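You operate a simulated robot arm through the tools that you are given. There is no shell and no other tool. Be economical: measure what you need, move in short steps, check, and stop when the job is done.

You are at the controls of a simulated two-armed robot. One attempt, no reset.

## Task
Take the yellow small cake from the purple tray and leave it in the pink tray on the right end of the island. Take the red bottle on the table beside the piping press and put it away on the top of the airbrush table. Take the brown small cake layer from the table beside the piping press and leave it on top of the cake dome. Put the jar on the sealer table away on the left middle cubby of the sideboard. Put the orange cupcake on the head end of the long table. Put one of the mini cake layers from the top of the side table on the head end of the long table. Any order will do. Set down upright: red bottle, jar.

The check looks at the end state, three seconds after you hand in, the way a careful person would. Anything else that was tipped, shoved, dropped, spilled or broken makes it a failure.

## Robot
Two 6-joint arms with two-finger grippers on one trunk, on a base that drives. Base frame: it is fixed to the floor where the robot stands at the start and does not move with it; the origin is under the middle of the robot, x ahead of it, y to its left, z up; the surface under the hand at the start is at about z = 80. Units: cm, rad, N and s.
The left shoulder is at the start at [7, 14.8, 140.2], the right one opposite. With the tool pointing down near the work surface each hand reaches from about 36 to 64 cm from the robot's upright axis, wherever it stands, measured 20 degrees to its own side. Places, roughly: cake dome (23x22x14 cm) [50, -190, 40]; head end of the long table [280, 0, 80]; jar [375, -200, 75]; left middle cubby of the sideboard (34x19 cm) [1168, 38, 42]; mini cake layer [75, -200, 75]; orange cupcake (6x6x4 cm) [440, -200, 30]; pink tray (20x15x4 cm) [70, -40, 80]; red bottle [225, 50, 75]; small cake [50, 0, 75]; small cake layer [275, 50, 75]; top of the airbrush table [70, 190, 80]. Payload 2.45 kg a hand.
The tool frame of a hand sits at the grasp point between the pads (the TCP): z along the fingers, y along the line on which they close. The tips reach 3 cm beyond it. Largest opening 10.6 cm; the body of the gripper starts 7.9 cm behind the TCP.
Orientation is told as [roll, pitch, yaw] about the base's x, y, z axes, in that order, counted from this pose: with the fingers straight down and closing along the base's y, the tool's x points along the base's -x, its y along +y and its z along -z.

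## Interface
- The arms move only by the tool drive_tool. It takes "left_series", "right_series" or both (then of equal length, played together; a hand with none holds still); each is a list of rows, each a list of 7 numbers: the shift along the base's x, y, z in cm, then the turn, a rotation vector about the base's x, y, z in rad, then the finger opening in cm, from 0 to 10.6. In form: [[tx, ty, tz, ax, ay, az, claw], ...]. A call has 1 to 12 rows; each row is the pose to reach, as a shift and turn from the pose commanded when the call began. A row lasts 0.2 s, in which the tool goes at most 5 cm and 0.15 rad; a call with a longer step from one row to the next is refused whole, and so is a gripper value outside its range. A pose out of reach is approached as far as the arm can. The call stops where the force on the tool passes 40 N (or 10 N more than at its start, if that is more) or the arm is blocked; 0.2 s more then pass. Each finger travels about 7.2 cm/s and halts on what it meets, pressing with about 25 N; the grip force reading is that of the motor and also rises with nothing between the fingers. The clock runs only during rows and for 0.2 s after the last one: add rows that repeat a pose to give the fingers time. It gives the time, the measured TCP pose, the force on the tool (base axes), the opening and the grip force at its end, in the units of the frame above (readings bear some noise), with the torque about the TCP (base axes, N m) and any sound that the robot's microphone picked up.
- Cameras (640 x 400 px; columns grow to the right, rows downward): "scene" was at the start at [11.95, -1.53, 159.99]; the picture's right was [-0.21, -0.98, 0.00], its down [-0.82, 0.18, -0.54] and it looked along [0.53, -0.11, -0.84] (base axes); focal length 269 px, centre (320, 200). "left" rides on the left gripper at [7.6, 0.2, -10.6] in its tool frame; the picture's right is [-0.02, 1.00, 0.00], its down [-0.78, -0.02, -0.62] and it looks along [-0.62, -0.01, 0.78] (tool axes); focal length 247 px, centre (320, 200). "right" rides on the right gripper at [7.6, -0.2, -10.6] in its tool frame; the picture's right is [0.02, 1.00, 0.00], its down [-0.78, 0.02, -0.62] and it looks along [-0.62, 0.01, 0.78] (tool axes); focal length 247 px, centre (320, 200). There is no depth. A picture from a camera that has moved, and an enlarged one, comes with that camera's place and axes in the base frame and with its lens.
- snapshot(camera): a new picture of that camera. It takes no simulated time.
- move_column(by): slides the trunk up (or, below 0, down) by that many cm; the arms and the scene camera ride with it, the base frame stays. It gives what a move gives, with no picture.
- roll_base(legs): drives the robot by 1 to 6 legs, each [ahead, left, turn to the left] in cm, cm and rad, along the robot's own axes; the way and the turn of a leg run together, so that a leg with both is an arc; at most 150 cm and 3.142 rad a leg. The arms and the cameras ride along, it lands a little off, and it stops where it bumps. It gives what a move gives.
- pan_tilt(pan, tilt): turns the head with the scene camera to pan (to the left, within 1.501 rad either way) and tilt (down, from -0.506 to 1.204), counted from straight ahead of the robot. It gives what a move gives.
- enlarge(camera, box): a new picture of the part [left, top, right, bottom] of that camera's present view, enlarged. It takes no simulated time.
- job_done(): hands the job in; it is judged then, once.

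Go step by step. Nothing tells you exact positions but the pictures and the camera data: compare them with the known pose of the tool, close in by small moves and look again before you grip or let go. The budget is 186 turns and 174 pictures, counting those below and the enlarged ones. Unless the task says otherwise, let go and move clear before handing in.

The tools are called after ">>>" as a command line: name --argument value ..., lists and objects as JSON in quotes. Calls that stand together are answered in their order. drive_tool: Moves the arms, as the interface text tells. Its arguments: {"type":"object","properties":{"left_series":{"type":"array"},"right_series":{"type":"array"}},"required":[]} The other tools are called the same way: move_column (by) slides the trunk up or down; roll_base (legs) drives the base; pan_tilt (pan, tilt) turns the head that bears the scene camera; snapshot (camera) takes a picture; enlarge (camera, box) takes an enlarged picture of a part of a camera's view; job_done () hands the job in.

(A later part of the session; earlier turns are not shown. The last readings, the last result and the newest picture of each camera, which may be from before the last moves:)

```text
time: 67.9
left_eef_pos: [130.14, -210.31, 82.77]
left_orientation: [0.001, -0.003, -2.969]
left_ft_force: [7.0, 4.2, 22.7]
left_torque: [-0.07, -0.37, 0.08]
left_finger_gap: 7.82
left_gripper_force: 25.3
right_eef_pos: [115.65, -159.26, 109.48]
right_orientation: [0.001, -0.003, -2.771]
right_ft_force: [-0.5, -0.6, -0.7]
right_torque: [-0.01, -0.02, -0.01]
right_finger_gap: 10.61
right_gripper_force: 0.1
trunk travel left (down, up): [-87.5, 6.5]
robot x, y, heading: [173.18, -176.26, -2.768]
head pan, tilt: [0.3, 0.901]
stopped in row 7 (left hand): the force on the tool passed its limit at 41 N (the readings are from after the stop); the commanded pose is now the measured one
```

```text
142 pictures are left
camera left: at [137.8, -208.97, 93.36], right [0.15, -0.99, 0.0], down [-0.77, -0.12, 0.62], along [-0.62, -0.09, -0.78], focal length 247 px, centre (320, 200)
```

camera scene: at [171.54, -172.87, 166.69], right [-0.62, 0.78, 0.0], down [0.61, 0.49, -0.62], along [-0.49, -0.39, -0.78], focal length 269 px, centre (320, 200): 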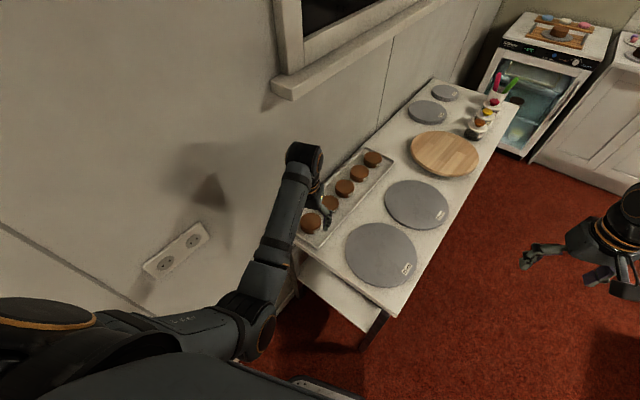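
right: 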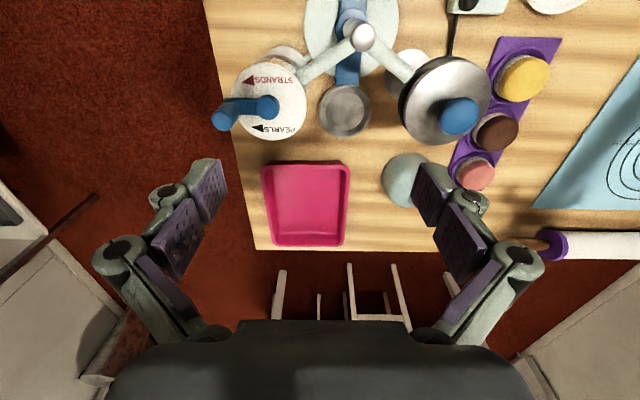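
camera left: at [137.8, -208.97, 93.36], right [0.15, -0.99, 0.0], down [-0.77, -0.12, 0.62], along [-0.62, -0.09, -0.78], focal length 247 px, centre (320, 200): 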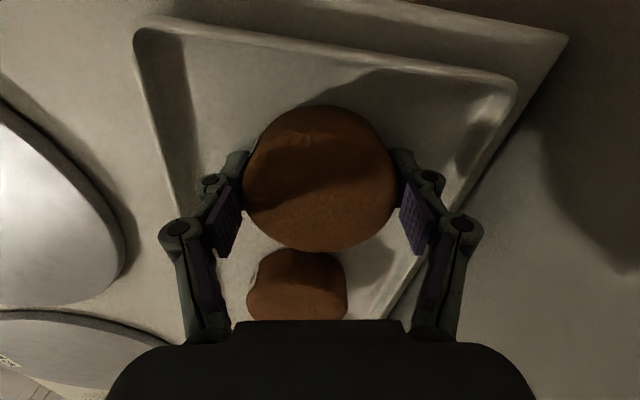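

It's gripped at a gap of 7.8. Lifting.

>>> drive_tool --left_series '[[0, 0, 1.5, 0, 0, 0, 7.4], [0, 0, 4, 0, 0, 0, 7.4], [0, 0, 8, 0, 0, 0, 7.4], [0, 0, 12, 0, 0, 0, 7.4], [0, 0, 16, 0, 0, 0, 7.4], [0, 0, 19, 0, 0, 0, 7.4]]'

>>> snapshot --camera "left"

>>> move_column --by 6

>>> snapshot --camera "scene"

```text
time: 69.3
left_eef_pos: [130.38, -210.4, 101.63]
left_orientation: [0.0, 0.0, -2.969]
left_ft_force: [-0.2, 0.0, -0.4]
left_torque: [-0.02, 0.01, 0.02]
left_finger_gap: 7.8
left_gripper_force: 25.2
right_eef_pos: [115.38, -159.37, 109.39]
right_orientation: [0.001, 0.0, -2.769]
right_ft_force: [-0.1, 0.3, -0.2]
right_torque: [0.0, -0.01, 0.0]
right_finger_gap: 10.58
right_gripper_force: 0.1
trunk travel left (down, up): [-87.5, 6.5]
robot x, y, heading: [173.33, -176.23, -2.768]
head pan, tilt: [0.3, 0.901]
```

```text
141 pictures are left
camera left: at [138.03, -209.17, 112.16], right [0.15, -0.99, 0.0], down [-0.77, -0.12, 0.62], along [-0.61, -0.09, -0.78], focal length 247 px, centre (320, 200)
```

left: 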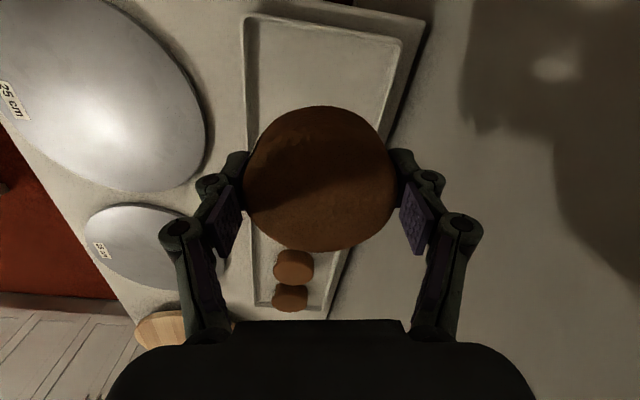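

```text
time: 70.3
left_eef_pos: [130.3, -210.42, 107.49]
left_orientation: [-0.001, -0.001, -2.969]
left_ft_force: [0.1, -0.8, -1.0]
left_torque: [0.04, -0.01, 0.01]
left_finger_gap: 7.74
left_gripper_force: 25.3
right_eef_pos: [115.22, -159.34, 115.3]
right_orientation: [0.0, -0.001, -2.77]
right_ft_force: [0.0, 0.3, 0.1]
right_torque: [0.02, -0.01, -0.01]
right_finger_gap: 10.61
right_gripper_force: 0.0
trunk travel left (down, up): [-93.5, 0.5]
robot x, y, heading: [173.19, -176.23, -2.77]
head pan, tilt: [0.3, 0.901]
```

```text
140 pictures are left
camera scene: at [162.74, -182.75, 166.68], right [-0.62, 0.78, 0.0], down [0.61, 0.49, -0.62], along [-0.49, -0.39, -0.78], focal length 269 px, centre (320, 200)
```

scene: 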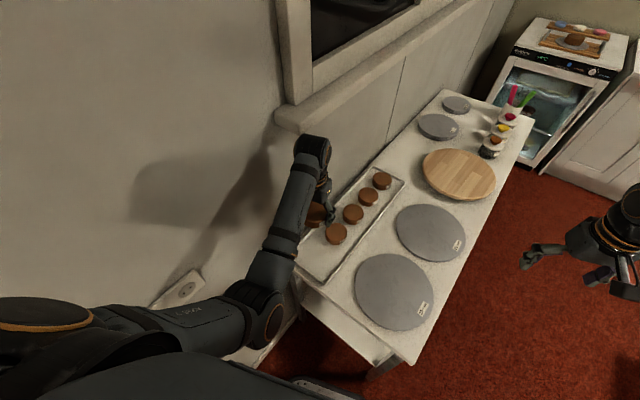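

The mini layer is held and the other four are undisturbed. I'll back out to open floor and turn to look at the long table.

>>> roll_base --legs '[[-4.4, -74, 0], [0, 0, 1.385], [0, 0, 1.385]]'

>>> pan_tilt --pan 0.4 --tilt 0.45

>>> snapshot --camera "scene"

>>> enlarge --camera "scene" --box '[200, 50, 480, 225]'

```text
time: 81.2
left_eef_pos: [201.86, -87.28, 107.4]
left_orientation: [0.001, 0.0, -0.134]
left_ft_force: [0.1, -0.1, 0.0]
left_torque: [-0.01, -0.04, 0.0]
left_finger_gap: 7.76
left_gripper_force: 25.2
right_eef_pos: [200.83, -140.52, 115.35]
right_orientation: [-0.001, 0.0, 0.067]
right_ft_force: [0.1, -0.2, 0.3]
right_torque: [0.02, -0.01, -0.01]
right_finger_gap: 10.59
right_gripper_force: 0.0
trunk travel left (down, up): [-93.5, 0.5]
robot x, y, heading: [150.79, -106.81, 0.064]
head pan, tilt: [0.3, 0.901]
```

```text
time: 82.1
left_eef_pos: [201.98, -87.23, 107.47]
left_orientation: [-0.002, 0.001, -0.135]
left_ft_force: [-0.2, -0.2, -0.3]
left_torque: [0.01, 0.04, -0.01]
left_finger_gap: 7.78
left_gripper_force: 25.4
right_eef_pos: [200.89, -140.52, 115.31]
right_orientation: [0.0, -0.001, 0.067]
right_ft_force: [-0.2, -0.2, 0.2]
right_torque: [0.01, -0.01, 0.01]
right_finger_gap: 10.58
right_gripper_force: 0.1
trunk travel left (down, up): [-93.5, 0.5]
robot x, y, heading: [150.6, -106.73, 0.069]
head pan, tilt: [0.4, 0.45]
```

```text
139 pictures are left
camera scene: at [163.99, -102.57, 170.51], right [0.45, -0.89, 0.0], down [-0.39, -0.2, -0.9], along [0.8, 0.4, -0.44], focal length 269 px, centre (320, 200)
```

scene: 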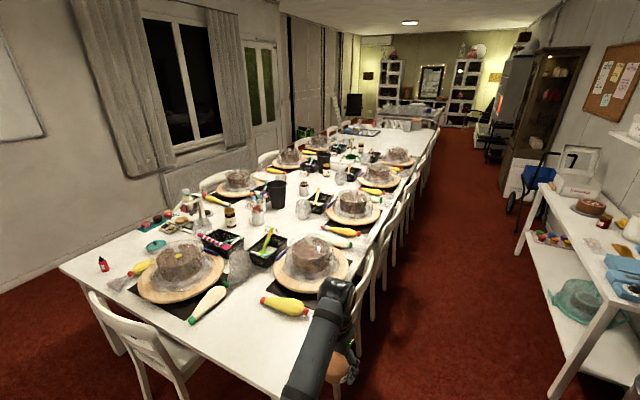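

```text
2.29 times, centred on (340, 138) of scene
camera zoom: at [163.99, -102.57, 170.51], right [0.45, -0.89, 0.0], down [-0.39, -0.2, -0.9], along [0.8, 0.4, -0.44], focal length 616 px, centre (274, 343)
```

zoom: 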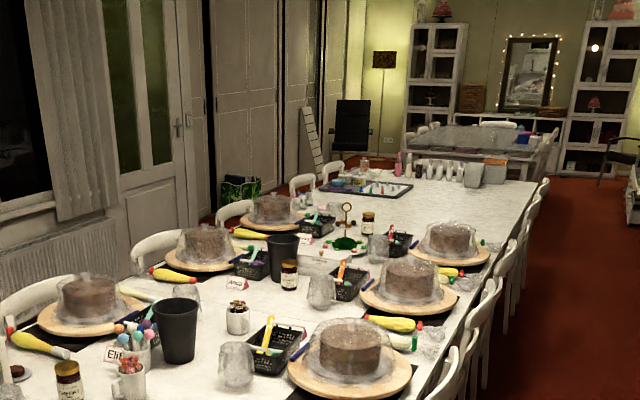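

The long table's near end has place settings, with some free surface near its right front corner. I'll go nearer for a proper look down.

>>> roll_base --legs '[[0, 50, -0.069]]'

>>> pan_tilt --pan 0.1 --tilt 0.75

>>> snapshot --camera "scene"

>>> enlarge --camera "scene" --box '[160, 60, 440, 235]'

```text
time: 85.0
left_eef_pos: [201.7, -42.95, 107.46]
left_orientation: [0.001, -0.001, -0.202]
left_ft_force: [0.0, -0.4, -0.7]
left_torque: [0.02, 0.0, -0.02]
left_finger_gap: 7.74
left_gripper_force: 25.1
right_eef_pos: [196.9, -95.94, 115.25]
right_orientation: [0.002, 0.001, -0.001]
right_ft_force: [-0.4, -0.7, -0.1]
right_torque: [-0.02, 0.0, 0.01]
right_finger_gap: 10.61
right_gripper_force: 0.0
trunk travel left (down, up): [-93.5, 0.5]
robot x, y, heading: [148.9, -58.86, -0.003]
head pan, tilt: [0.4, 0.45]
```

```text
time: 85.8
left_eef_pos: [201.64, -42.8, 107.39]
left_orientation: [-0.001, 0.0, -0.202]
left_ft_force: [0.0, -0.4, -0.8]
left_torque: [0.01, 0.01, -0.01]
left_finger_gap: 7.76
left_gripper_force: 24.7
right_eef_pos: [196.9, -95.74, 115.29]
right_orientation: [0.001, 0.002, -0.002]
right_ft_force: [-0.1, 0.4, 0.1]
right_torque: [-0.02, 0.04, 0.0]
right_finger_gap: 10.62
right_gripper_force: 0.0
trunk travel left (down, up): [-93.5, 0.5]
robot x, y, heading: [148.83, -58.9, 0.001]
head pan, tilt: [0.099, 0.75]
```

```text
137 pictures are left
camera scene: at [162.48, -58.18, 167.88], right [0.1, -1.0, 0.0], down [-0.68, -0.07, -0.73], along [0.73, 0.07, -0.68], focal length 269 px, centre (320, 200)
```

scene: 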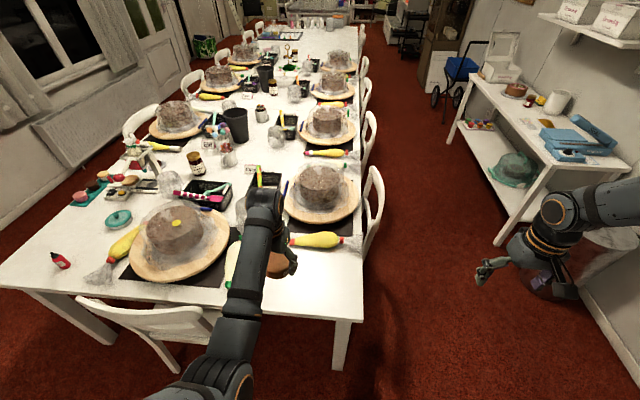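

```text
2.29 times, centred on (300, 148) of scene
camera zoom: at [162.48, -58.18, 167.88], right [0.1, -1.0, 0.0], down [-0.68, -0.07, -0.73], along [0.73, 0.07, -0.68], focal length 616 px, centre (366, 320)
```

zoom: 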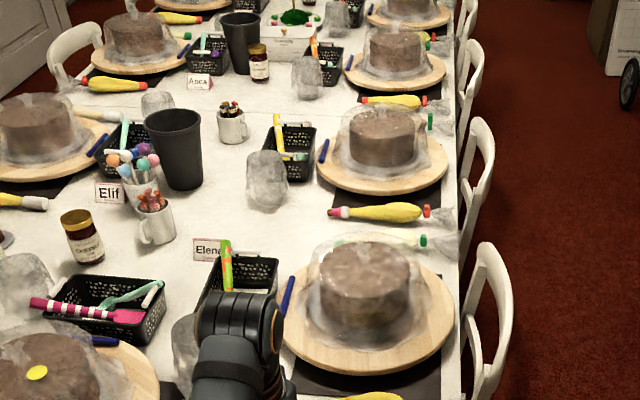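

There's a free patch on the near-right corner of the table, about x 203–230, y −65…−25. I'll move in to put the mini layer at around [216, -54].

>>> roll_base --legs '[[19, -8, 0]]'

>>> snapshot --camera "left"

>>> snapshot --camera "scene"

```text
time: 87.4
left_eef_pos: [220.21, -50.4, 107.59]
left_orientation: [-0.002, -0.004, -0.197]
left_ft_force: [0.1, 0.2, -0.4]
left_torque: [0.02, -0.03, 0.0]
left_finger_gap: 7.77
left_gripper_force: 25.3
right_eef_pos: [215.83, -103.45, 115.56]
right_orientation: [-0.002, -0.004, 0.002]
right_ft_force: [0.0, 0.2, -0.1]
right_torque: [-0.02, -0.05, 0.02]
right_finger_gap: 10.61
right_gripper_force: 0.1
trunk travel left (down, up): [-93.5, 0.5]
robot x, y, heading: [168.04, -67.04, 0.005]
head pan, tilt: [0.099, 0.75]
```

```text
135 pictures are left
camera left: at [212.77, -48.64, 118.24], right [0.22, 0.98, 0.0], down [0.76, -0.17, 0.62], along [0.61, -0.14, -0.78], focal length 247 px, centre (320, 200)
```

left: 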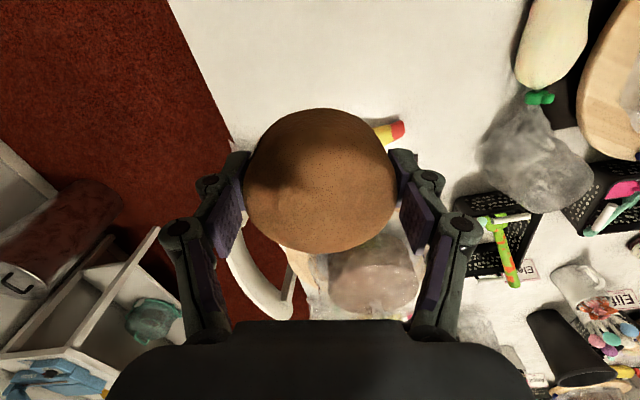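

```text
134 pictures are left
camera scene: at [180.97, -65.94, 167.92], right [0.1, -0.99, 0.0], down [-0.68, -0.07, -0.73], along [0.73, 0.07, -0.68], focal length 269 px, centre (320, 200)
```

scene: 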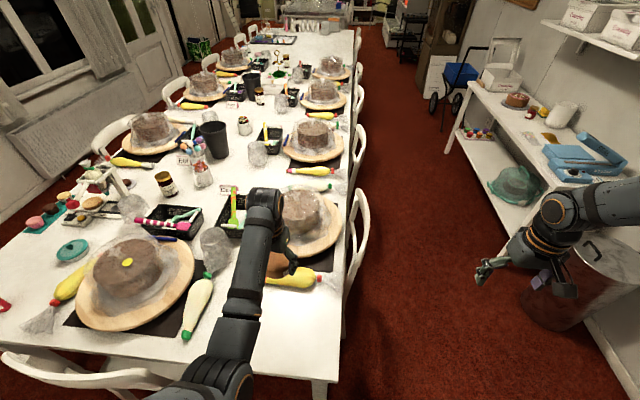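

Shifting to [214, -53] and lowering to just above the table.

>>> drive_tool --left_series '[[-3, -1.5, -4, 0, 0, 0, 7.4], [-6.2, -2.6, -9, 0, 0, 0, 7.4], [-6.2, -2.6, -14, 0, 0, 0, 7.4], [-6.2, -2.6, -18, 0, 0, 0, 7.4], [-6.2, -2.6, -21, 0, 0, 0, 7.4], [-6.2, -2.6, -21, 0, 0, 0, 7.4]]'

>>> snapshot --camera "left"

>>> enlarge --camera "scene" --box '[200, 180, 400, 390]'

```text
refused: row 1 steps farther than a row can; nothing moved
```

```text
133 pictures are left
camera left: at [212.77, -48.64, 118.24], right [0.22, 0.98, 0.0], down [0.76, -0.17, 0.62], along [0.61, -0.14, -0.78], focal length 247 px, centre (320, 200)
```

left: 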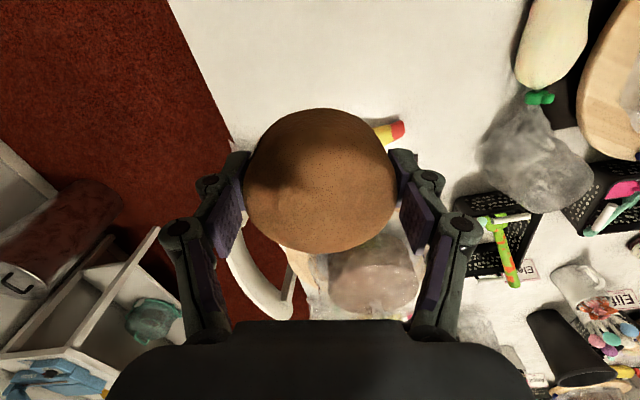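

```text
1.90 times, centred on (300, 285) of scene
camera zoom: at [180.97, -65.94, 167.92], right [0.1, -0.99, 0.0], down [-0.68, -0.07, -0.73], along [0.73, 0.07, -0.68], focal length 513 px, centre (358, 38)
```

zoom: 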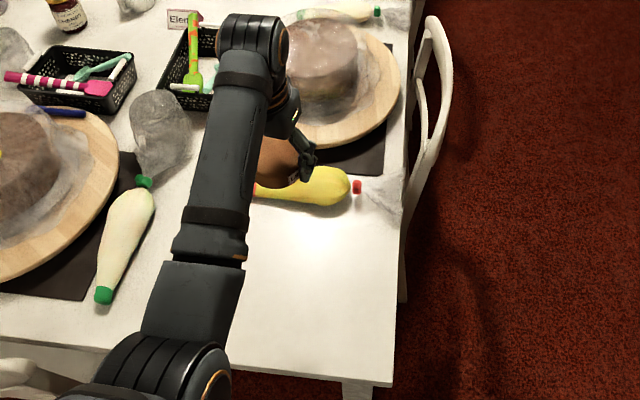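

>>> drive_tool --left_series '[[-3, -1.5, -3, 0, 0, 0, 7.4], [-6.5, -3, -6, 0, 0, 0, 7.4], [-7, -3.5, -10.5, 0, 0, 0, 7.4], [-7, -3.5, -15, 0, 0, 0, 7.4], [-7, -3.5, -19, 0, 0, 0, 7.4], [-7, -3.5, -21, 0, 0, 0, 7.4], [-7, -3.5, -21, 0, 0, 0, 7.4]]'

>>> enlarge --camera "scene" --box '[200, 180, 400, 390]'

```text
time: 89.0
left_eef_pos: [213.56, -53.93, 86.46]
left_orientation: [0.003, 0.001, -0.195]
left_ft_force: [-0.4, 0.2, -1.6]
left_torque: [0.0, 0.0, 0.0]
left_finger_gap: 7.77
left_gripper_force: 24.8
right_eef_pos: [216.15, -103.65, 115.29]
right_orientation: [0.001, 0.002, 0.003]
right_ft_force: [-0.1, 0.6, 0.5]
right_torque: [-0.04, 0.03, 0.0]
right_finger_gap: 10.59
right_gripper_force: 0.0
trunk travel left (down, up): [-93.5, 0.5]
robot x, y, heading: [167.66, -66.94, 0.002]
head pan, tilt: [0.099, 0.75]
```

```text
1.90 times, centred on (300, 285) of scene
camera zoom: at [181.61, -66.23, 167.86], right [0.1, -0.99, 0.0], down [-0.68, -0.07, -0.73], along [0.73, 0.08, -0.68], focal length 513 px, centre (358, 38)
```

zoom: 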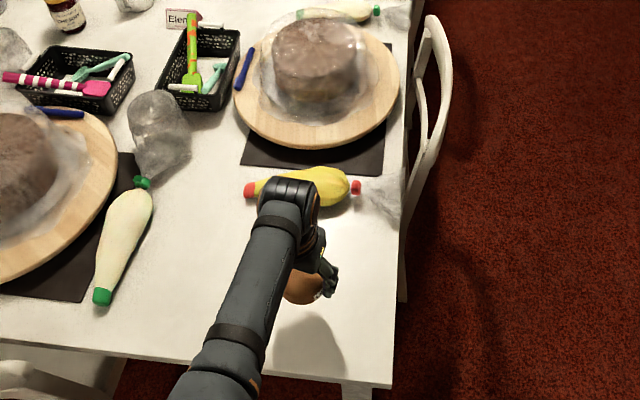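

Clear spot. I'll lower slowly to contact.

>>> drive_tool --left_series '[[0, 0, -2, 0, 0, 0, 7.4], [0, 0, -3, 0, 0, 0, 7.4], [0, 0, -3.8, 0, 0, 0, 7.4], [0, 0, -4.6, 0, 0, 0, 7.4], [0, 0, -5.4, 0, 0, 0, 7.4], [0, 0, -6.2, 0, 0, 0, 7.4], [0, 0, -7, 0, 0, 0, 7.4], [0, 0, -7.8, 0, 0, 0, 7.4]]'

```text
time: 90.8
left_eef_pos: [213.48, -54.07, 78.79]
left_orientation: [-0.002, 0.002, -0.195]
left_ft_force: [-0.7, 0.2, -0.1]
left_torque: [-0.02, 0.03, 0.0]
left_finger_gap: 7.77
left_gripper_force: 24.6
right_eef_pos: [216.16, -103.5, 115.37]
right_orientation: [0.001, 0.001, 0.004]
right_ft_force: [0.0, -0.3, 0.0]
right_torque: [0.02, 0.01, 0.01]
right_finger_gap: 10.62
right_gripper_force: 0.0
trunk travel left (down, up): [-93.5, 0.5]
robot x, y, heading: [168.26, -66.71, 0.0]
head pan, tilt: [0.099, 0.75]
```

>>> drive_tool --left_series '[[0, 0, -0.6, 0, 0, 0, 7.4], [0, 0, -1.2, 0, 0, 0, 7.4], [0, 0, -1.8, 0, 0, 0, 7.4], [0, 0, -2.4, 0, 0, 0, 7.4], [0, 0, -3.0, 0, 0, 0, 7.4]]'

>>> snapshot --camera "left"

```text
time: 91.8
left_eef_pos: [213.47, -54.07, 77.25]
left_orientation: [0.001, -0.01, -0.196]
left_ft_force: [-19.1, 3.2, 48.5]
left_torque: [-0.01, 0.91, -0.24]
left_finger_gap: 7.87
left_gripper_force: 25.3
right_eef_pos: [215.53, -103.54, 115.79]
right_orientation: [0.002, -0.004, 0.003]
right_ft_force: [-0.2, -0.1, 0.0]
right_torque: [0.02, 0.03, 0.0]
right_finger_gap: 10.61
right_gripper_force: 0.1
trunk travel left (down, up): [-93.5, 0.5]
robot x, y, heading: [168.23, -67.03, 0.004]
head pan, tilt: [0.099, 0.75]
stopped in row 4 (left hand): the force on the tool passed its limit at 44 N (the readings are from after the stop); the commanded pose is now the measured one
```

```text
130 pictures are left
camera left: at [205.95, -52.35, 87.8], right [0.22, 0.98, 0.0], down [0.76, -0.17, 0.63], along [0.61, -0.13, -0.78], focal length 247 px, centre (320, 200)
```

left: 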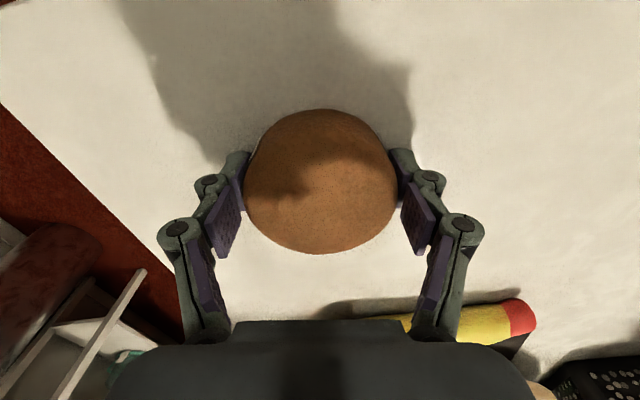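

Table contact. Releasing and rising.

>>> drive_tool --left_series '[[0, 0, 0.4, 0, 0, 0, 7.8], [0, 0, 0.4, 0, 0, 0, 9], [0, 0, 0.4, 0, 0, 0, 10.2], [0, 0, 0.4, 0, 0, 0, 10.2], [0, 0, 4, 0, 0, 0, 10.2], [0, 0, 9, 0, 0, 0, 10.2], [0, 0, 14, 0, 0, 0, 10.2], [0, 0, 19, 0, 0, 0, 10.2], [0, 0, 24, 0, 0, 0, 10.2], [0, 0, 28, 0, 0, 0, 10.2]]'

>>> snapshot --camera "left"

>>> pan_tilt --pan 0.8 --tilt 0.6

>>> snapshot --camera "scene"

>>> enlarge --camera "scene" --box '[200, 130, 480, 330]'

```text
time: 94.1
left_eef_pos: [213.06, -47.32, 102.96]
left_orientation: [0.136, 0.041, -0.175]
left_ft_force: [0.8, 0.5, 0.1]
left_torque: [0.01, 0.01, -0.01]
left_finger_gap: 10.19
left_gripper_force: 0.1
right_eef_pos: [216.06, -103.49, 115.2]
right_orientation: [0.0, 0.0, 0.003]
right_ft_force: [0.0, 0.6, -0.5]
right_torque: [0.0, -0.03, 0.01]
right_finger_gap: 10.61
right_gripper_force: 0.1
trunk travel left (down, up): [-93.5, 0.5]
robot x, y, heading: [168.21, -66.77, 0.005]
head pan, tilt: [0.099, 0.75]
stopped in row 10 (left hand): the arm was blocked; the commanded pose is now the measured one
```

```text
129 pictures are left
camera left: at [205.91, -47.34, 113.84], right [0.2, 0.97, 0.14], down [0.78, -0.24, 0.58], along [0.6, -0.01, -0.8], focal length 247 px, centre (320, 200)
```

left: 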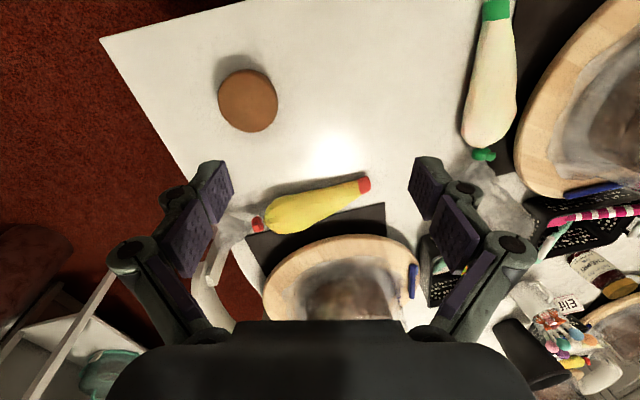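

```text
time: 95.2
left_eef_pos: [213.2, -47.34, 103.05]
left_orientation: [0.135, 0.039, -0.176]
left_ft_force: [-0.5, 0.8, 0.4]
left_torque: [-0.07, -0.01, 0.01]
left_finger_gap: 10.21
left_gripper_force: 0.0
right_eef_pos: [216.09, -103.58, 115.35]
right_orientation: [0.0, 0.0, 0.004]
right_ft_force: [0.1, 1.0, 0.4]
right_torque: [0.02, 0.01, -0.03]
right_finger_gap: 10.59
right_gripper_force: 0.0
trunk travel left (down, up): [-93.5, 0.5]
robot x, y, heading: [167.78, -66.77, 0.003]
head pan, tilt: [0.799, 0.6]
```

```text
128 pictures are left
camera scene: at [179.36, -60.66, 169.16], right [0.72, -0.69, 0.0], down [-0.39, -0.41, -0.82], along [0.57, 0.59, -0.57], focal length 269 px, centre (320, 200)
```

scene: 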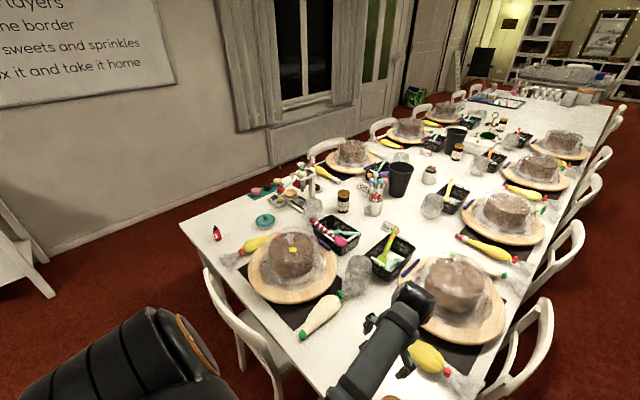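

```text
2.00 times, centred on (340, 230) of scene
camera zoom: at [179.36, -60.66, 169.16], right [0.72, -0.69, 0.0], down [-0.39, -0.41, -0.82], along [0.57, 0.59, -0.57], focal length 539 px, centre (280, 140)
```

zoom: 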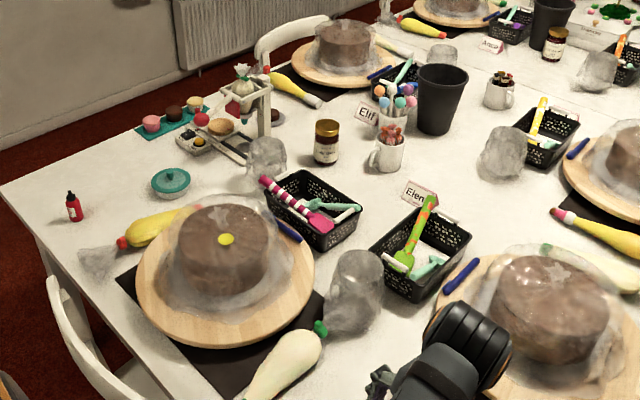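

Mini layer placed. The red bottle is near [213, 50], and the piping press with brown items is near [280, 47]. I'll tidy the left hand's pose and drive round the front of the table towards the bottle.

>>> drive_tool --left_series '[[2, 1, 0, -0.07, -0.02, 0, 10.2], [4, 0, 1, -0.135, -0.04, 0, 10.2], [5, -1, 2, -0.135, -0.04, 0.1, 10.2], [5, -1, 2, -0.135, -0.04, 0.17, 10.2]]'

>>> roll_base --legs '[[-33, 0, 0], [0, 134, 0], [15, 0, 0]]'

>>> pan_tilt --pan -0.3 --tilt 0.75

>>> snapshot --camera "scene"

>>> enlarge --camera "scene" --box '[160, 40, 440, 240]'

```text
time: 96.2
left_eef_pos: [218.15, -48.51, 105.06]
left_orientation: [0.003, -0.013, -0.004]
left_ft_force: [0.4, 0.6, -0.8]
left_torque: [-0.03, -0.01, -0.01]
left_finger_gap: 10.18
left_gripper_force: 0.0
right_eef_pos: [216.08, -103.48, 115.38]
right_orientation: [-0.001, 0.002, 0.004]
right_ft_force: [-0.2, -0.1, -0.1]
right_torque: [-0.04, 0.03, -0.02]
right_finger_gap: 10.6
right_gripper_force: 0.0
trunk travel left (down, up): [-93.5, 0.5]
robot x, y, heading: [168.14, -66.99, 0.003]
head pan, tilt: [0.799, 0.6]
```

```text
time: 105.6
left_eef_pos: [202.87, 81.82, 105.12]
left_orientation: [0.002, -0.016, -0.051]
left_ft_force: [-1.0, -0.2, 0.0]
left_torque: [-0.03, -0.03, 0.02]
left_finger_gap: 10.2
left_gripper_force: 0.1
right_eef_pos: [198.38, 26.99, 115.52]
right_orientation: [0.0, -0.002, -0.041]
right_ft_force: [-0.3, -0.5, -0.2]
right_torque: [-0.01, -0.04, -0.02]
right_finger_gap: 10.6
right_gripper_force: 0.1
trunk travel left (down, up): [-93.5, 0.5]
robot x, y, heading: [152.43, 65.63, -0.042]
head pan, tilt: [0.799, 0.6]
```

```text
time: 106.9
left_eef_pos: [203.21, 81.84, 104.98]
left_orientation: [0.004, -0.013, -0.05]
left_ft_force: [0.7, -0.1, 0.3]
left_torque: [-0.02, -0.02, 0.0]
left_finger_gap: 10.19
left_gripper_force: 0.0
right_eef_pos: [198.63, 27.06, 115.27]
right_orientation: [0.0, -0.002, -0.044]
right_ft_force: [0.7, -1.6, 0.4]
right_torque: [0.02, 0.0, -0.01]
right_finger_gap: 10.62
right_gripper_force: 0.0
trunk travel left (down, up): [-93.5, 0.5]
robot x, y, heading: [152.26, 65.39, -0.034]
head pan, tilt: [-0.3, 0.75]
```

```text
126 pictures are left
camera scene: at [165.25, 62.67, 167.88], right [-0.33, -0.94, 0.0], down [-0.64, 0.23, -0.73], along [0.69, -0.24, -0.68], focal length 269 px, centre (320, 200)
```

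scene: 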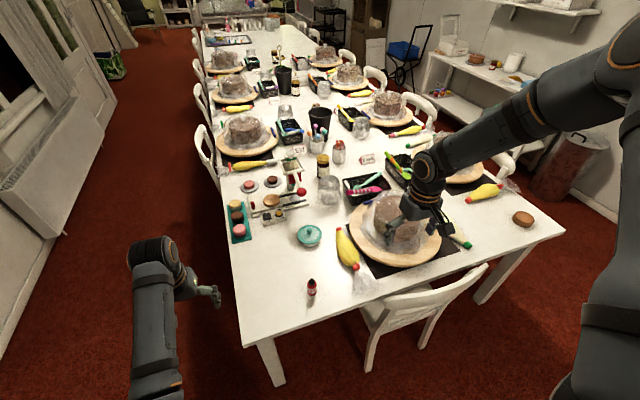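

```text
2.00 times, centred on (300, 140) of scene
camera zoom: at [165.25, 62.67, 167.88], right [-0.33, -0.94, 0.0], down [-0.64, 0.23, -0.73], along [0.69, -0.24, -0.68], focal length 539 px, centre (360, 320)
```

zoom: 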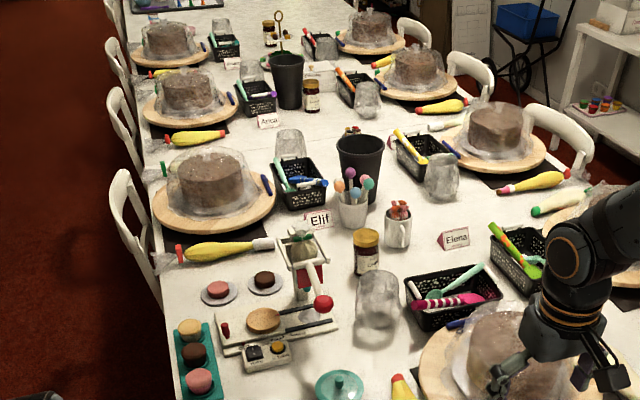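

>>> enlarge --camera "scene" --box '[220, 160, 340, 250]'

>>> enlarge --camera "scene" --box '[270, 230, 370, 310]'

```text
4.44 times, centred on (280, 205) of scene
camera zoom: at [165.25, 62.67, 167.88], right [-0.33, -0.94, 0.0], down [-0.64, 0.23, -0.73], along [0.69, -0.24, -0.68], focal length 1197 px, centre (498, 178)
```

zoom: 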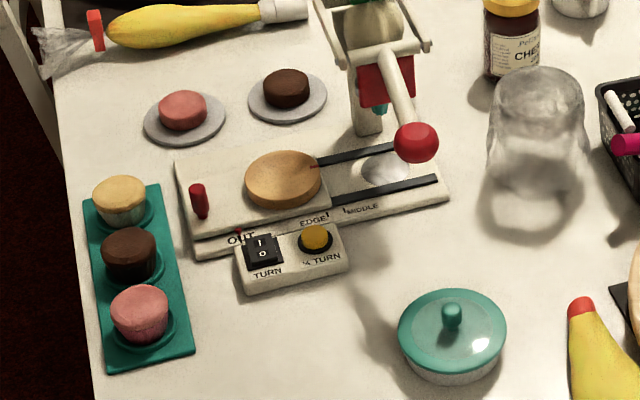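

```text
5.00 times, centred on (320, 270) of scene
camera zoom: at [165.25, 62.67, 167.88], right [-0.33, -0.94, 0.0], down [-0.64, 0.23, -0.73], along [0.69, -0.24, -0.68], focal length 1347 px, centre (320, -150)
```

zoom: 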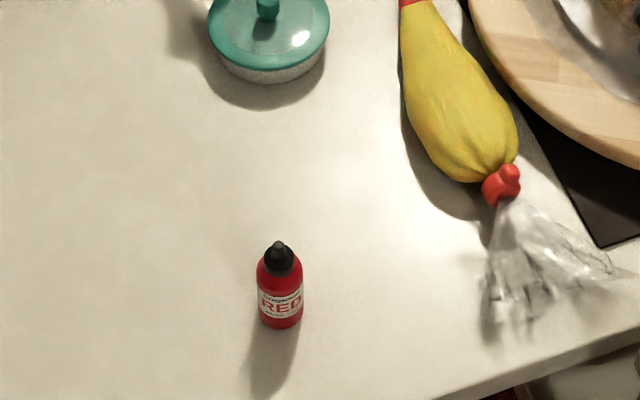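

The brown layer is the dark disc on the small plate behind the press, and the red bottle stands at about [212.6, 49.6]. I'll take the bottle first with the right hand.

>>> roll_base --legs '[[8, 0, 0.034]]'

>>> drive_tool --right_series '[[0.5, 4.5, -1, 0, 0, 0, 8], [1.5, 9, -2, 0, 0, 0, 7], [3, 13.5, -3, 0, 0, 0, 6], [5, 18, -4, 0, 0, 0, 6], [6, 21.5, -7, 0, 0, 0, 6], [6, 21.5, -11.5, 0, 0, 0, 6], [6, 21.5, -15, 0, 0, 0, 6], [6, 21.5, -15, 0, 0, 0, 6]]'

>>> snapshot --camera "right"

>>> snapshot --camera "scene"

```text
time: 108.0
left_eef_pos: [209.63, 83.32, 105.43]
left_orientation: [0.005, -0.021, -0.015]
left_ft_force: [-0.6, 0.3, 0.5]
left_torque: [0.03, -0.08, 0.0]
left_finger_gap: 10.2
left_gripper_force: 0.0
right_eef_pos: [207.0, 28.49, 115.7]
right_orientation: [0.001, -0.007, -0.006]
right_ft_force: [-1.5, 0.5, 0.0]
right_torque: [-0.03, -0.09, 0.03]
right_finger_gap: 10.6
right_gripper_force: 0.1
trunk travel left (down, up): [-93.5, 0.5]
robot x, y, heading: [159.88, 65.45, -0.006]
head pan, tilt: [-0.3, 0.75]
```

```text
refused: row 4 steps farther than a row can; nothing moved
```

```text
122 pictures are left
camera right: at [199.19, 28.38, 126.29], right [-0.02, 1.0, 0.0], down [0.78, 0.01, 0.63], along [0.63, 0.01, -0.78], focal length 247 px, centre (320, 200)
```

right: 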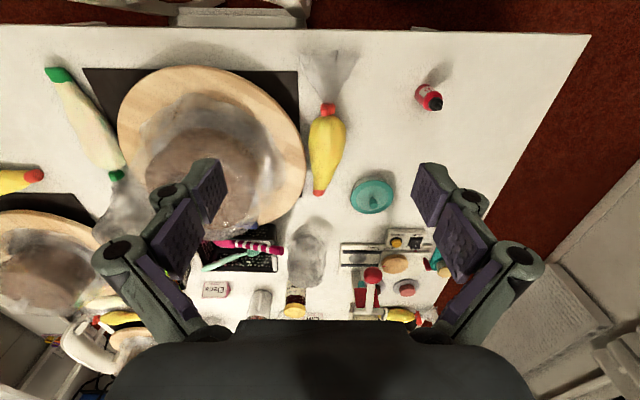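

```text
121 pictures are left
camera scene: at [171.99, 62.87, 167.98], right [-0.3, -0.95, 0.0], down [-0.65, 0.21, -0.74], along [0.7, -0.22, -0.68], focal length 269 px, centre (320, 200)
```

scene: 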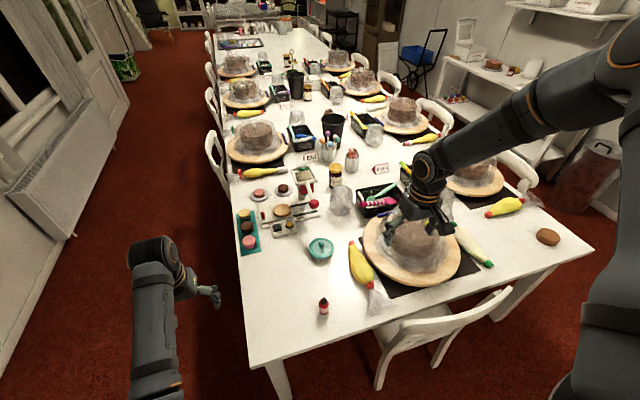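

>>> drive_tool --right_series '[[0.5, 4.2, -1, 0, 0, 0, 8], [1.5, 8.5, -2, 0, 0, 0, 7], [2.7, 12.8, -3, 0, 0, 0, 6], [4, 17, -4, 0, 0, 0, 6], [5.4, 21.1, -6, 0, 0, 0, 6], [5.4, 21.1, -10.5, 0, 0, 0, 6], [5.4, 21.1, -15, 0, 0, 0, 6], [5.4, 21.1, -19, 0, 0, 0, 6], [5.4, 21.1, -19, 0, 0, 0, 6]]'

>>> snapshot --camera "right"

>>> snapshot --camera "scene"

```text
time: 110.0
left_eef_pos: [210.3, 83.45, 105.06]
left_orientation: [0.003, -0.013, -0.016]
left_ft_force: [0.3, 0.4, -0.5]
left_torque: [0.01, -0.01, -0.01]
left_finger_gap: 10.19
left_gripper_force: 0.0
right_eef_pos: [200.54, 31.98, 105.69]
right_orientation: [0.001, -0.001, -0.004]
right_ft_force: [0.6, 0.2, 0.2]
right_torque: [-0.01, 0.0, 0.02]
right_finger_gap: 6.0
right_gripper_force: 0.1
right hand out of reach, approached as far as the arm can: row 1, 2, 3, 4, 5, 6, 7, 8, 9
trunk travel left (down, up): [-93.5, 0.5]
robot x, y, heading: [159.94, 65.75, -0.007]
head pan, tilt: [-0.3, 0.75]
```

```text
120 pictures are left
camera right: at [192.89, 31.86, 116.31], right [-0.02, 1.0, 0.0], down [0.78, 0.01, 0.62], along [0.62, 0.01, -0.78], focal length 247 px, centre (320, 200)
```

right: 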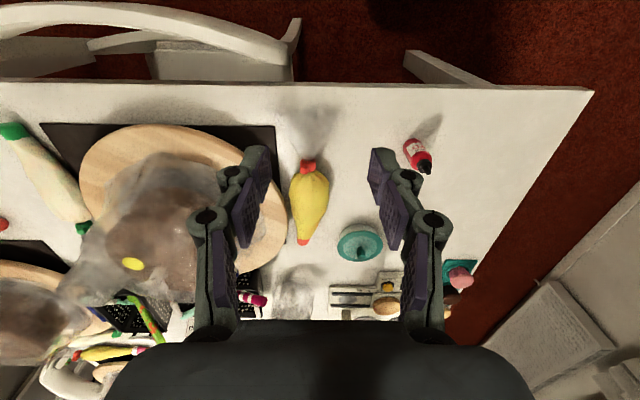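

```text
119 pictures are left
camera scene: at [173.13, 62.94, 167.88], right [-0.3, -0.95, 0.0], down [-0.65, 0.21, -0.73], along [0.7, -0.22, -0.68], focal length 269 px, centre (320, 200)
```

scene: 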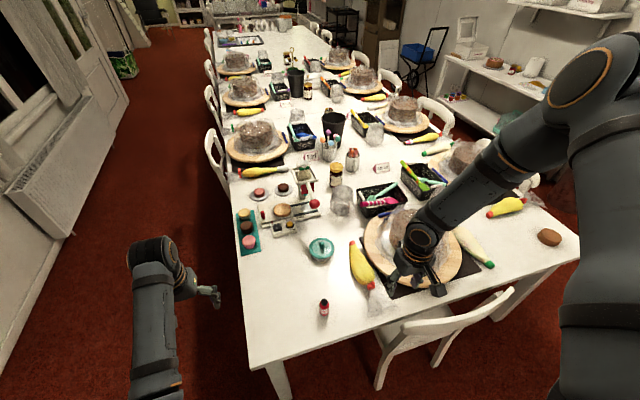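

The arm stopped short; I'll try extending outwards first and then across.

>>> drive_tool --right_series '[[4, 0, -2, 0, 0, 0, 6], [8, 0, -4, 0, 0, 0, 6], [11.5, 0, -6, 0, 0, 0, 6], [11.8, 4.5, -7, 0, 0, 0, 6], [11.8, 9, -8, 0, 0, 0, 6], [11.8, 13.5, -9, 0, 0, 0, 6], [11.8, 17.6, -10, 0, 0, 0, 6], [11.8, 17.6, -10, 0, 0, 0, 6]]'

>>> snapshot --camera "right"

```text
time: 111.8
left_eef_pos: [210.22, 83.53, 105.01]
left_orientation: [0.001, -0.014, -0.016]
left_ft_force: [-0.1, 0.2, -0.2]
left_torque: [-0.02, -0.03, 0.02]
left_finger_gap: 10.2
left_gripper_force: 0.2
right_eef_pos: [198.71, 30.89, 100.48]
right_orientation: [0.004, 0.0, -0.007]
right_ft_force: [0.0, -0.3, 0.3]
right_torque: [0.0, 0.0, 0.02]
right_finger_gap: 6.01
right_gripper_force: 0.0
right hand out of reach, approached as far as the arm can: row 1, 2, 3, 4, 5, 6, 7, 8
trunk travel left (down, up): [-93.5, 0.5]
robot x, y, heading: [160.48, 65.55, 0.0]
head pan, tilt: [-0.3, 0.75]
```

```text
118 pictures are left
camera right: at [191.05, 30.73, 111.18], right [-0.01, 1.0, 0.0], down [0.78, 0.01, 0.62], along [0.62, 0.01, -0.78], focal length 247 px, centre (320, 200)
```

right: 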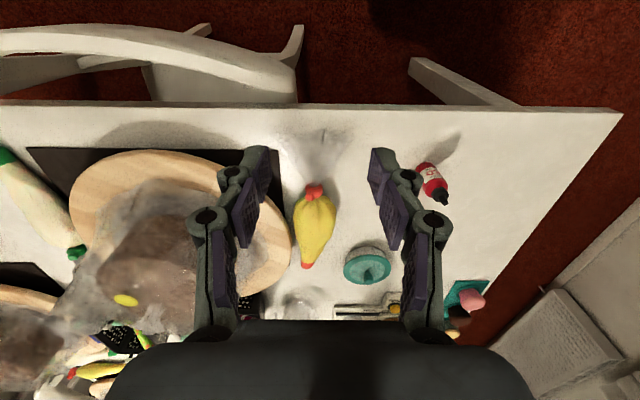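

>>> drive_tool --right_series '[[0, 0, 2, 0, 0, 0, 6], [0, 0, 4, 0, 0, 0, 6], [0, 3, 4, 0, 0, 0, 6], [0, 3, 4, 0, 0, 0, 6]]'

>>> snapshot --camera "scene"

```text
time: 112.8
left_eef_pos: [210.39, 83.45, 105.1]
left_orientation: [0.004, -0.014, -0.016]
left_ft_force: [-0.3, -1.4, -0.1]
left_torque: [0.01, -0.02, 0.01]
left_finger_gap: 10.19
left_gripper_force: 0.0
right_eef_pos: [198.56, 32.9, 104.32]
right_orientation: [0.001, 0.0, -0.007]
right_ft_force: [0.8, -0.6, 0.0]
right_torque: [0.0, 0.01, 0.01]
right_finger_gap: 5.99
right_gripper_force: 0.0
right hand out of reach, approached as far as the arm can: row 3, 4
trunk travel left (down, up): [-93.5, 0.5]
robot x, y, heading: [160.23, 65.83, -0.008]
head pan, tilt: [-0.3, 0.75]
```

```text
117 pictures are left
camera scene: at [173.17, 62.87, 167.87], right [-0.3, -0.95, 0.0], down [-0.65, 0.21, -0.73], along [0.7, -0.22, -0.68], focal length 269 px, centre (320, 200)
```

scene: 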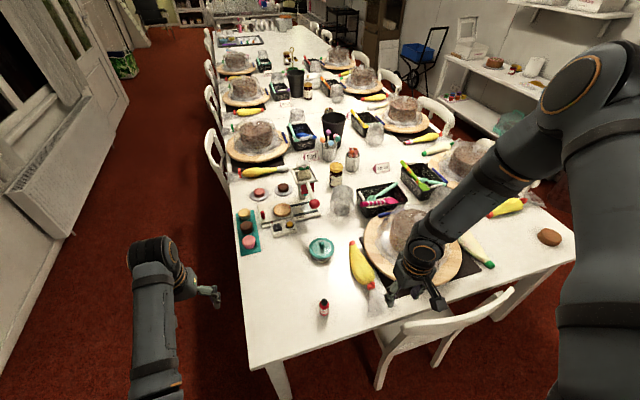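

>>> drive_tool --right_series '[[4, -1, 0, 0, 0, 0, 6], [8, -1, 0, 0, 0, 0, 6], [12, -1, 0, 0, 0, 0, 6], [14, 2, 0, 0, 0, 0, 6], [14, 6, 0, 0, 0, 0, 6], [14, 10, 0, 0, 0, 0, 6]]'

```text
time: 114.2
left_eef_pos: [210.33, 83.45, 105.15]
left_orientation: [0.001, -0.014, -0.017]
left_ft_force: [-0.1, 0.3, 0.4]
left_torque: [0.02, 0.03, -0.01]
left_finger_gap: 10.17
left_gripper_force: 0.0
right_eef_pos: [203.5, 30.9, 108.69]
right_orientation: [0.002, -0.001, -0.008]
right_ft_force: [0.6, -0.5, 0.5]
right_torque: [0.0, 0.0, 0.02]
right_finger_gap: 6.01
right_gripper_force: 0.0
right hand out of reach, approached as far as the arm can: row 1, 2, 3, 4, 5, 6
trunk travel left (down, up): [-93.5, 0.5]
robot x, y, heading: [160.09, 65.7, -0.008]
head pan, tilt: [-0.3, 0.75]
```

The right arm has a limit inwards, so I'll keep its natural posture and shift the base left and forward instead, which brings the hand over the bottle.

>>> roll_base --legs '[[7.5, 20, 0]]'

>>> drive_tool --right_series '[[0, -1, -4, 0, 0, 0, 6], [0, -1, -8, 0, 0, 0, 6], [0, -1, -11, 0, 0, 0, 6], [0, -1, -11, 0, 0, 0, 6]]'

>>> snapshot --camera "right"

>>> snapshot --camera "scene"

```text
time: 115.8
left_eef_pos: [217.57, 102.76, 105.14]
left_orientation: [0.006, -0.015, -0.013]
left_ft_force: [-0.1, 0.2, 0.1]
left_torque: [0.04, 0.02, 0.01]
left_finger_gap: 10.22
left_gripper_force: 0.0
right_eef_pos: [210.86, 50.05, 108.45]
right_orientation: [0.006, -0.001, -0.003]
right_ft_force: [-0.3, 0.5, -0.9]
right_torque: [-0.02, 0.0, 0.01]
right_finger_gap: 5.99
right_gripper_force: 0.1
trunk travel left (down, up): [-93.5, 0.5]
robot x, y, heading: [167.72, 85.15, -0.004]
head pan, tilt: [-0.3, 0.75]
```

```text
time: 116.8
left_eef_pos: [217.66, 102.98, 105.11]
left_orientation: [0.001, -0.014, -0.012]
left_ft_force: [-0.1, 0.3, 0.3]
left_torque: [-0.02, 0.01, 0.02]
left_finger_gap: 10.18
left_gripper_force: 0.1
right_eef_pos: [209.67, 48.4, 101.24]
right_orientation: [0.002, -0.001, -0.003]
right_ft_force: [-0.2, 0.4, -0.6]
right_torque: [0.03, 0.01, 0.0]
right_finger_gap: 5.97
right_gripper_force: 0.0
right hand out of reach, approached as far as the arm can: row 1, 2, 3, 4
trunk travel left (down, up): [-93.5, 0.5]
robot x, y, heading: [167.75, 84.94, -0.003]
head pan, tilt: [-0.3, 0.75]
```

```text
116 pictures are left
camera right: at [201.88, 48.12, 111.99], right [-0.02, 1.0, 0.0], down [0.78, 0.01, 0.62], along [0.62, 0.01, -0.78], focal length 247 px, centre (320, 200)
```

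right: 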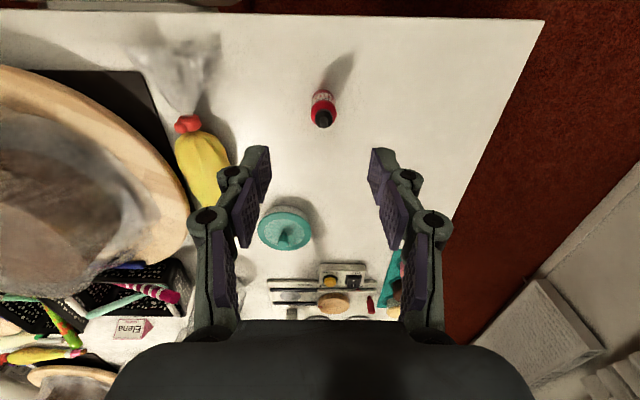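

```text
115 pictures are left
camera scene: at [180.57, 82.51, 167.87], right [-0.3, -0.95, 0.0], down [-0.65, 0.2, -0.73], along [0.7, -0.22, -0.68], focal length 269 px, centre (320, 200)
```

scene: 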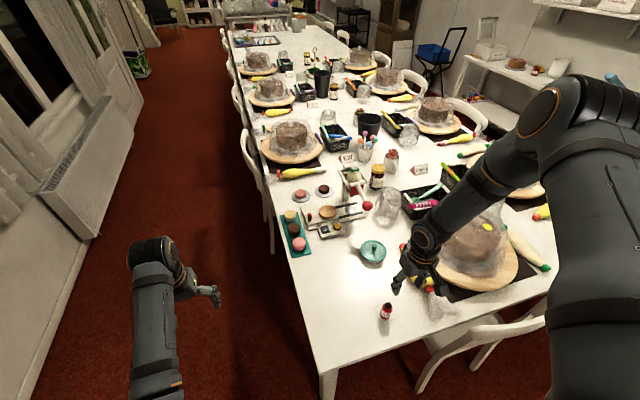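

>>> drive_tool --right_series '[[0, 0, 0, 0, 0, -0.15, 6], [0, 0, 0, 0, 0, -0.3, 6], [0, 0, 0, 0, 0, -0.45, 6], [0, 0, -3, 0, 0, -0.6, 6], [0, 0, -6, 0, 0, -0.6, 6], [0, 2, -6, 0, 0, -0.6, 6]]'

```text
time: 118.2
left_eef_pos: [217.68, 102.99, 105.02]
left_orientation: [0.003, -0.013, -0.012]
left_ft_force: [0.6, -0.8, 1.4]
left_torque: [-0.01, -0.02, -0.02]
left_finger_gap: 10.18
left_gripper_force: 0.1
right_eef_pos: [208.23, 48.92, 101.0]
right_orientation: [0.004, -0.001, -0.602]
right_ft_force: [-0.8, 0.1, 0.0]
right_torque: [0.0, 0.02, 0.02]
right_finger_gap: 6.01
right_gripper_force: 0.0
right hand out of reach, approached as far as the arm can: row 4, 5, 6
trunk travel left (down, up): [-93.5, 0.5]
robot x, y, heading: [167.45, 84.62, -0.005]
head pan, tilt: [-0.3, 0.75]
```

I'll use the base for the horizontal correction and the trunk for lowering; the left hand is clear beyond the table edge.

>>> roll_base --legs '[[4.5, 0.7, 0]]'

>>> move_column --by -10

>>> snapshot --camera "right"

>>> snapshot --camera "scene"

```text
time: 119.1
left_eef_pos: [221.24, 103.69, 105.5]
left_orientation: [0.004, -0.02, -0.012]
left_ft_force: [-1.0, -1.0, -0.1]
left_torque: [0.02, -0.09, 0.0]
left_finger_gap: 10.23
left_gripper_force: 0.0
right_eef_pos: [211.97, 49.61, 101.14]
right_orientation: [0.008, -0.006, -0.601]
right_ft_force: [-1.1, -0.2, 1.0]
right_torque: [0.02, -0.06, -0.01]
right_finger_gap: 6.02
right_gripper_force: 0.0
trunk travel left (down, up): [-93.5, 0.5]
robot x, y, heading: [171.5, 85.54, 0.0]
head pan, tilt: [-0.3, 0.75]
```

```text
time: 120.4
left_eef_pos: [221.79, 103.63, 95.18]
left_orientation: [0.002, -0.012, -0.013]
left_ft_force: [-0.2, -0.6, 0.0]
left_torque: [-0.03, -0.05, -0.01]
left_finger_gap: 10.22
left_gripper_force: 0.1
right_eef_pos: [212.57, 49.8, 90.95]
right_orientation: [0.002, 0.0, -0.603]
right_ft_force: [-0.2, 0.0, 0.0]
right_torque: [0.02, -0.01, 0.04]
right_finger_gap: 5.99
right_gripper_force: 0.1
trunk travel left (down, up): [-83.5, 10.5]
robot x, y, heading: [171.75, 85.61, -0.002]
head pan, tilt: [-0.3, 0.75]
```

```text
114 pictures are left
camera right: at [206.15, 54.01, 101.61], right [0.55, 0.84, 0.0], down [0.65, -0.43, 0.62], along [0.52, -0.34, -0.78], focal length 247 px, centre (320, 200)
```

right: 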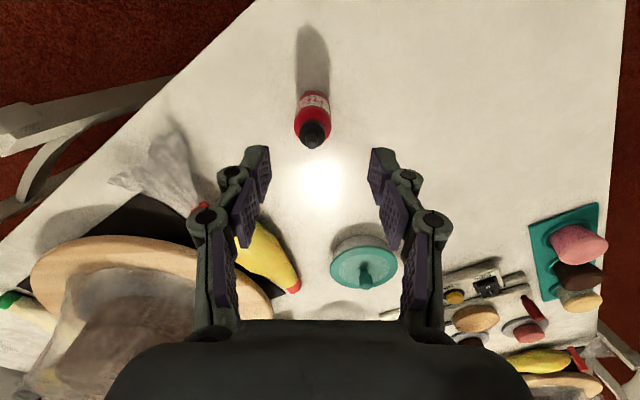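

```text
113 pictures are left
camera scene: at [184.84, 83.11, 157.88], right [-0.3, -0.95, 0.0], down [-0.65, 0.2, -0.73], along [0.7, -0.22, -0.68], focal length 269 px, centre (320, 200)
```

scene: 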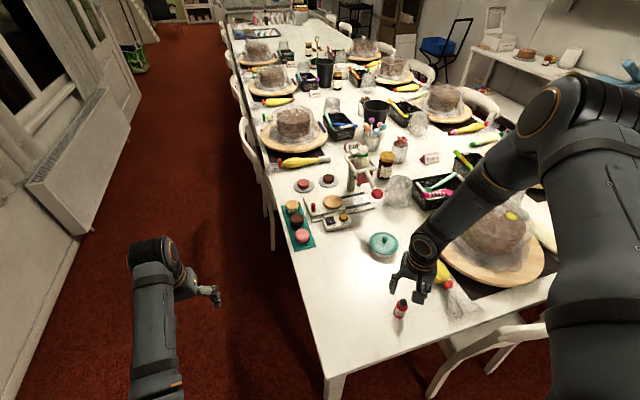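

>>> drive_tool --right_series '[[0, -0.7, 0, 0, 0, 0, 6], [0, -0.7, 0, 0, 0, 0, 6]]'

>>> move_column --by -11.3

>>> snapshot --camera "right"

```text
time: 121.0
left_eef_pos: [221.96, 103.78, 94.98]
left_orientation: [0.002, -0.013, -0.011]
left_ft_force: [-0.3, 0.3, -0.3]
left_torque: [0.03, 0.02, 0.01]
left_finger_gap: 10.22
left_gripper_force: 0.0
right_eef_pos: [212.56, 49.24, 91.04]
right_orientation: [0.003, 0.0, -0.601]
right_ft_force: [0.5, -0.1, 0.1]
right_torque: [0.01, 0.01, 0.0]
right_finger_gap: 6.01
right_gripper_force: 0.0
trunk travel left (down, up): [-83.5, 10.5]
robot x, y, heading: [172.19, 85.53, 0.0]
head pan, tilt: [-0.3, 0.75]
```

```text
time: 122.5
left_eef_pos: [221.99, 103.72, 83.81]
left_orientation: [0.003, -0.014, -0.011]
left_ft_force: [-0.2, -0.3, -0.6]
left_torque: [0.01, -0.02, -0.01]
left_finger_gap: 10.19
left_gripper_force: 0.0
right_eef_pos: [212.56, 49.08, 79.69]
right_orientation: [0.003, -0.001, -0.602]
right_ft_force: [0.2, -1.0, 0.1]
right_torque: [0.03, -0.03, 0.01]
right_finger_gap: 5.99
right_gripper_force: 0.0
trunk travel left (down, up): [-72.2, 21.8]
robot x, y, heading: [171.69, 85.47, 0.004]
head pan, tilt: [-0.3, 0.75]
```

```text
112 pictures are left
camera right: at [206.13, 53.36, 90.36], right [0.55, 0.84, 0.0], down [0.65, -0.43, 0.62], along [0.52, -0.34, -0.78], focal length 247 px, centre (320, 200)
```

right: 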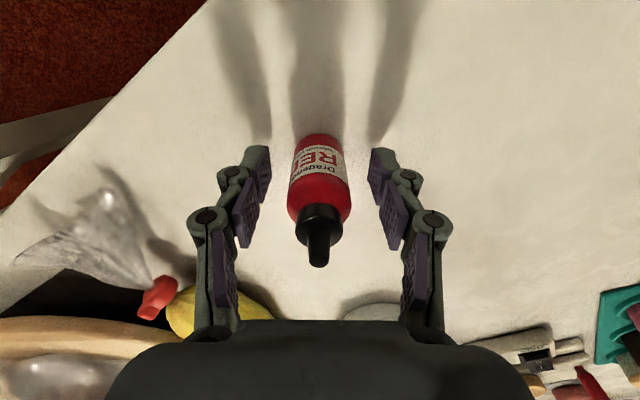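

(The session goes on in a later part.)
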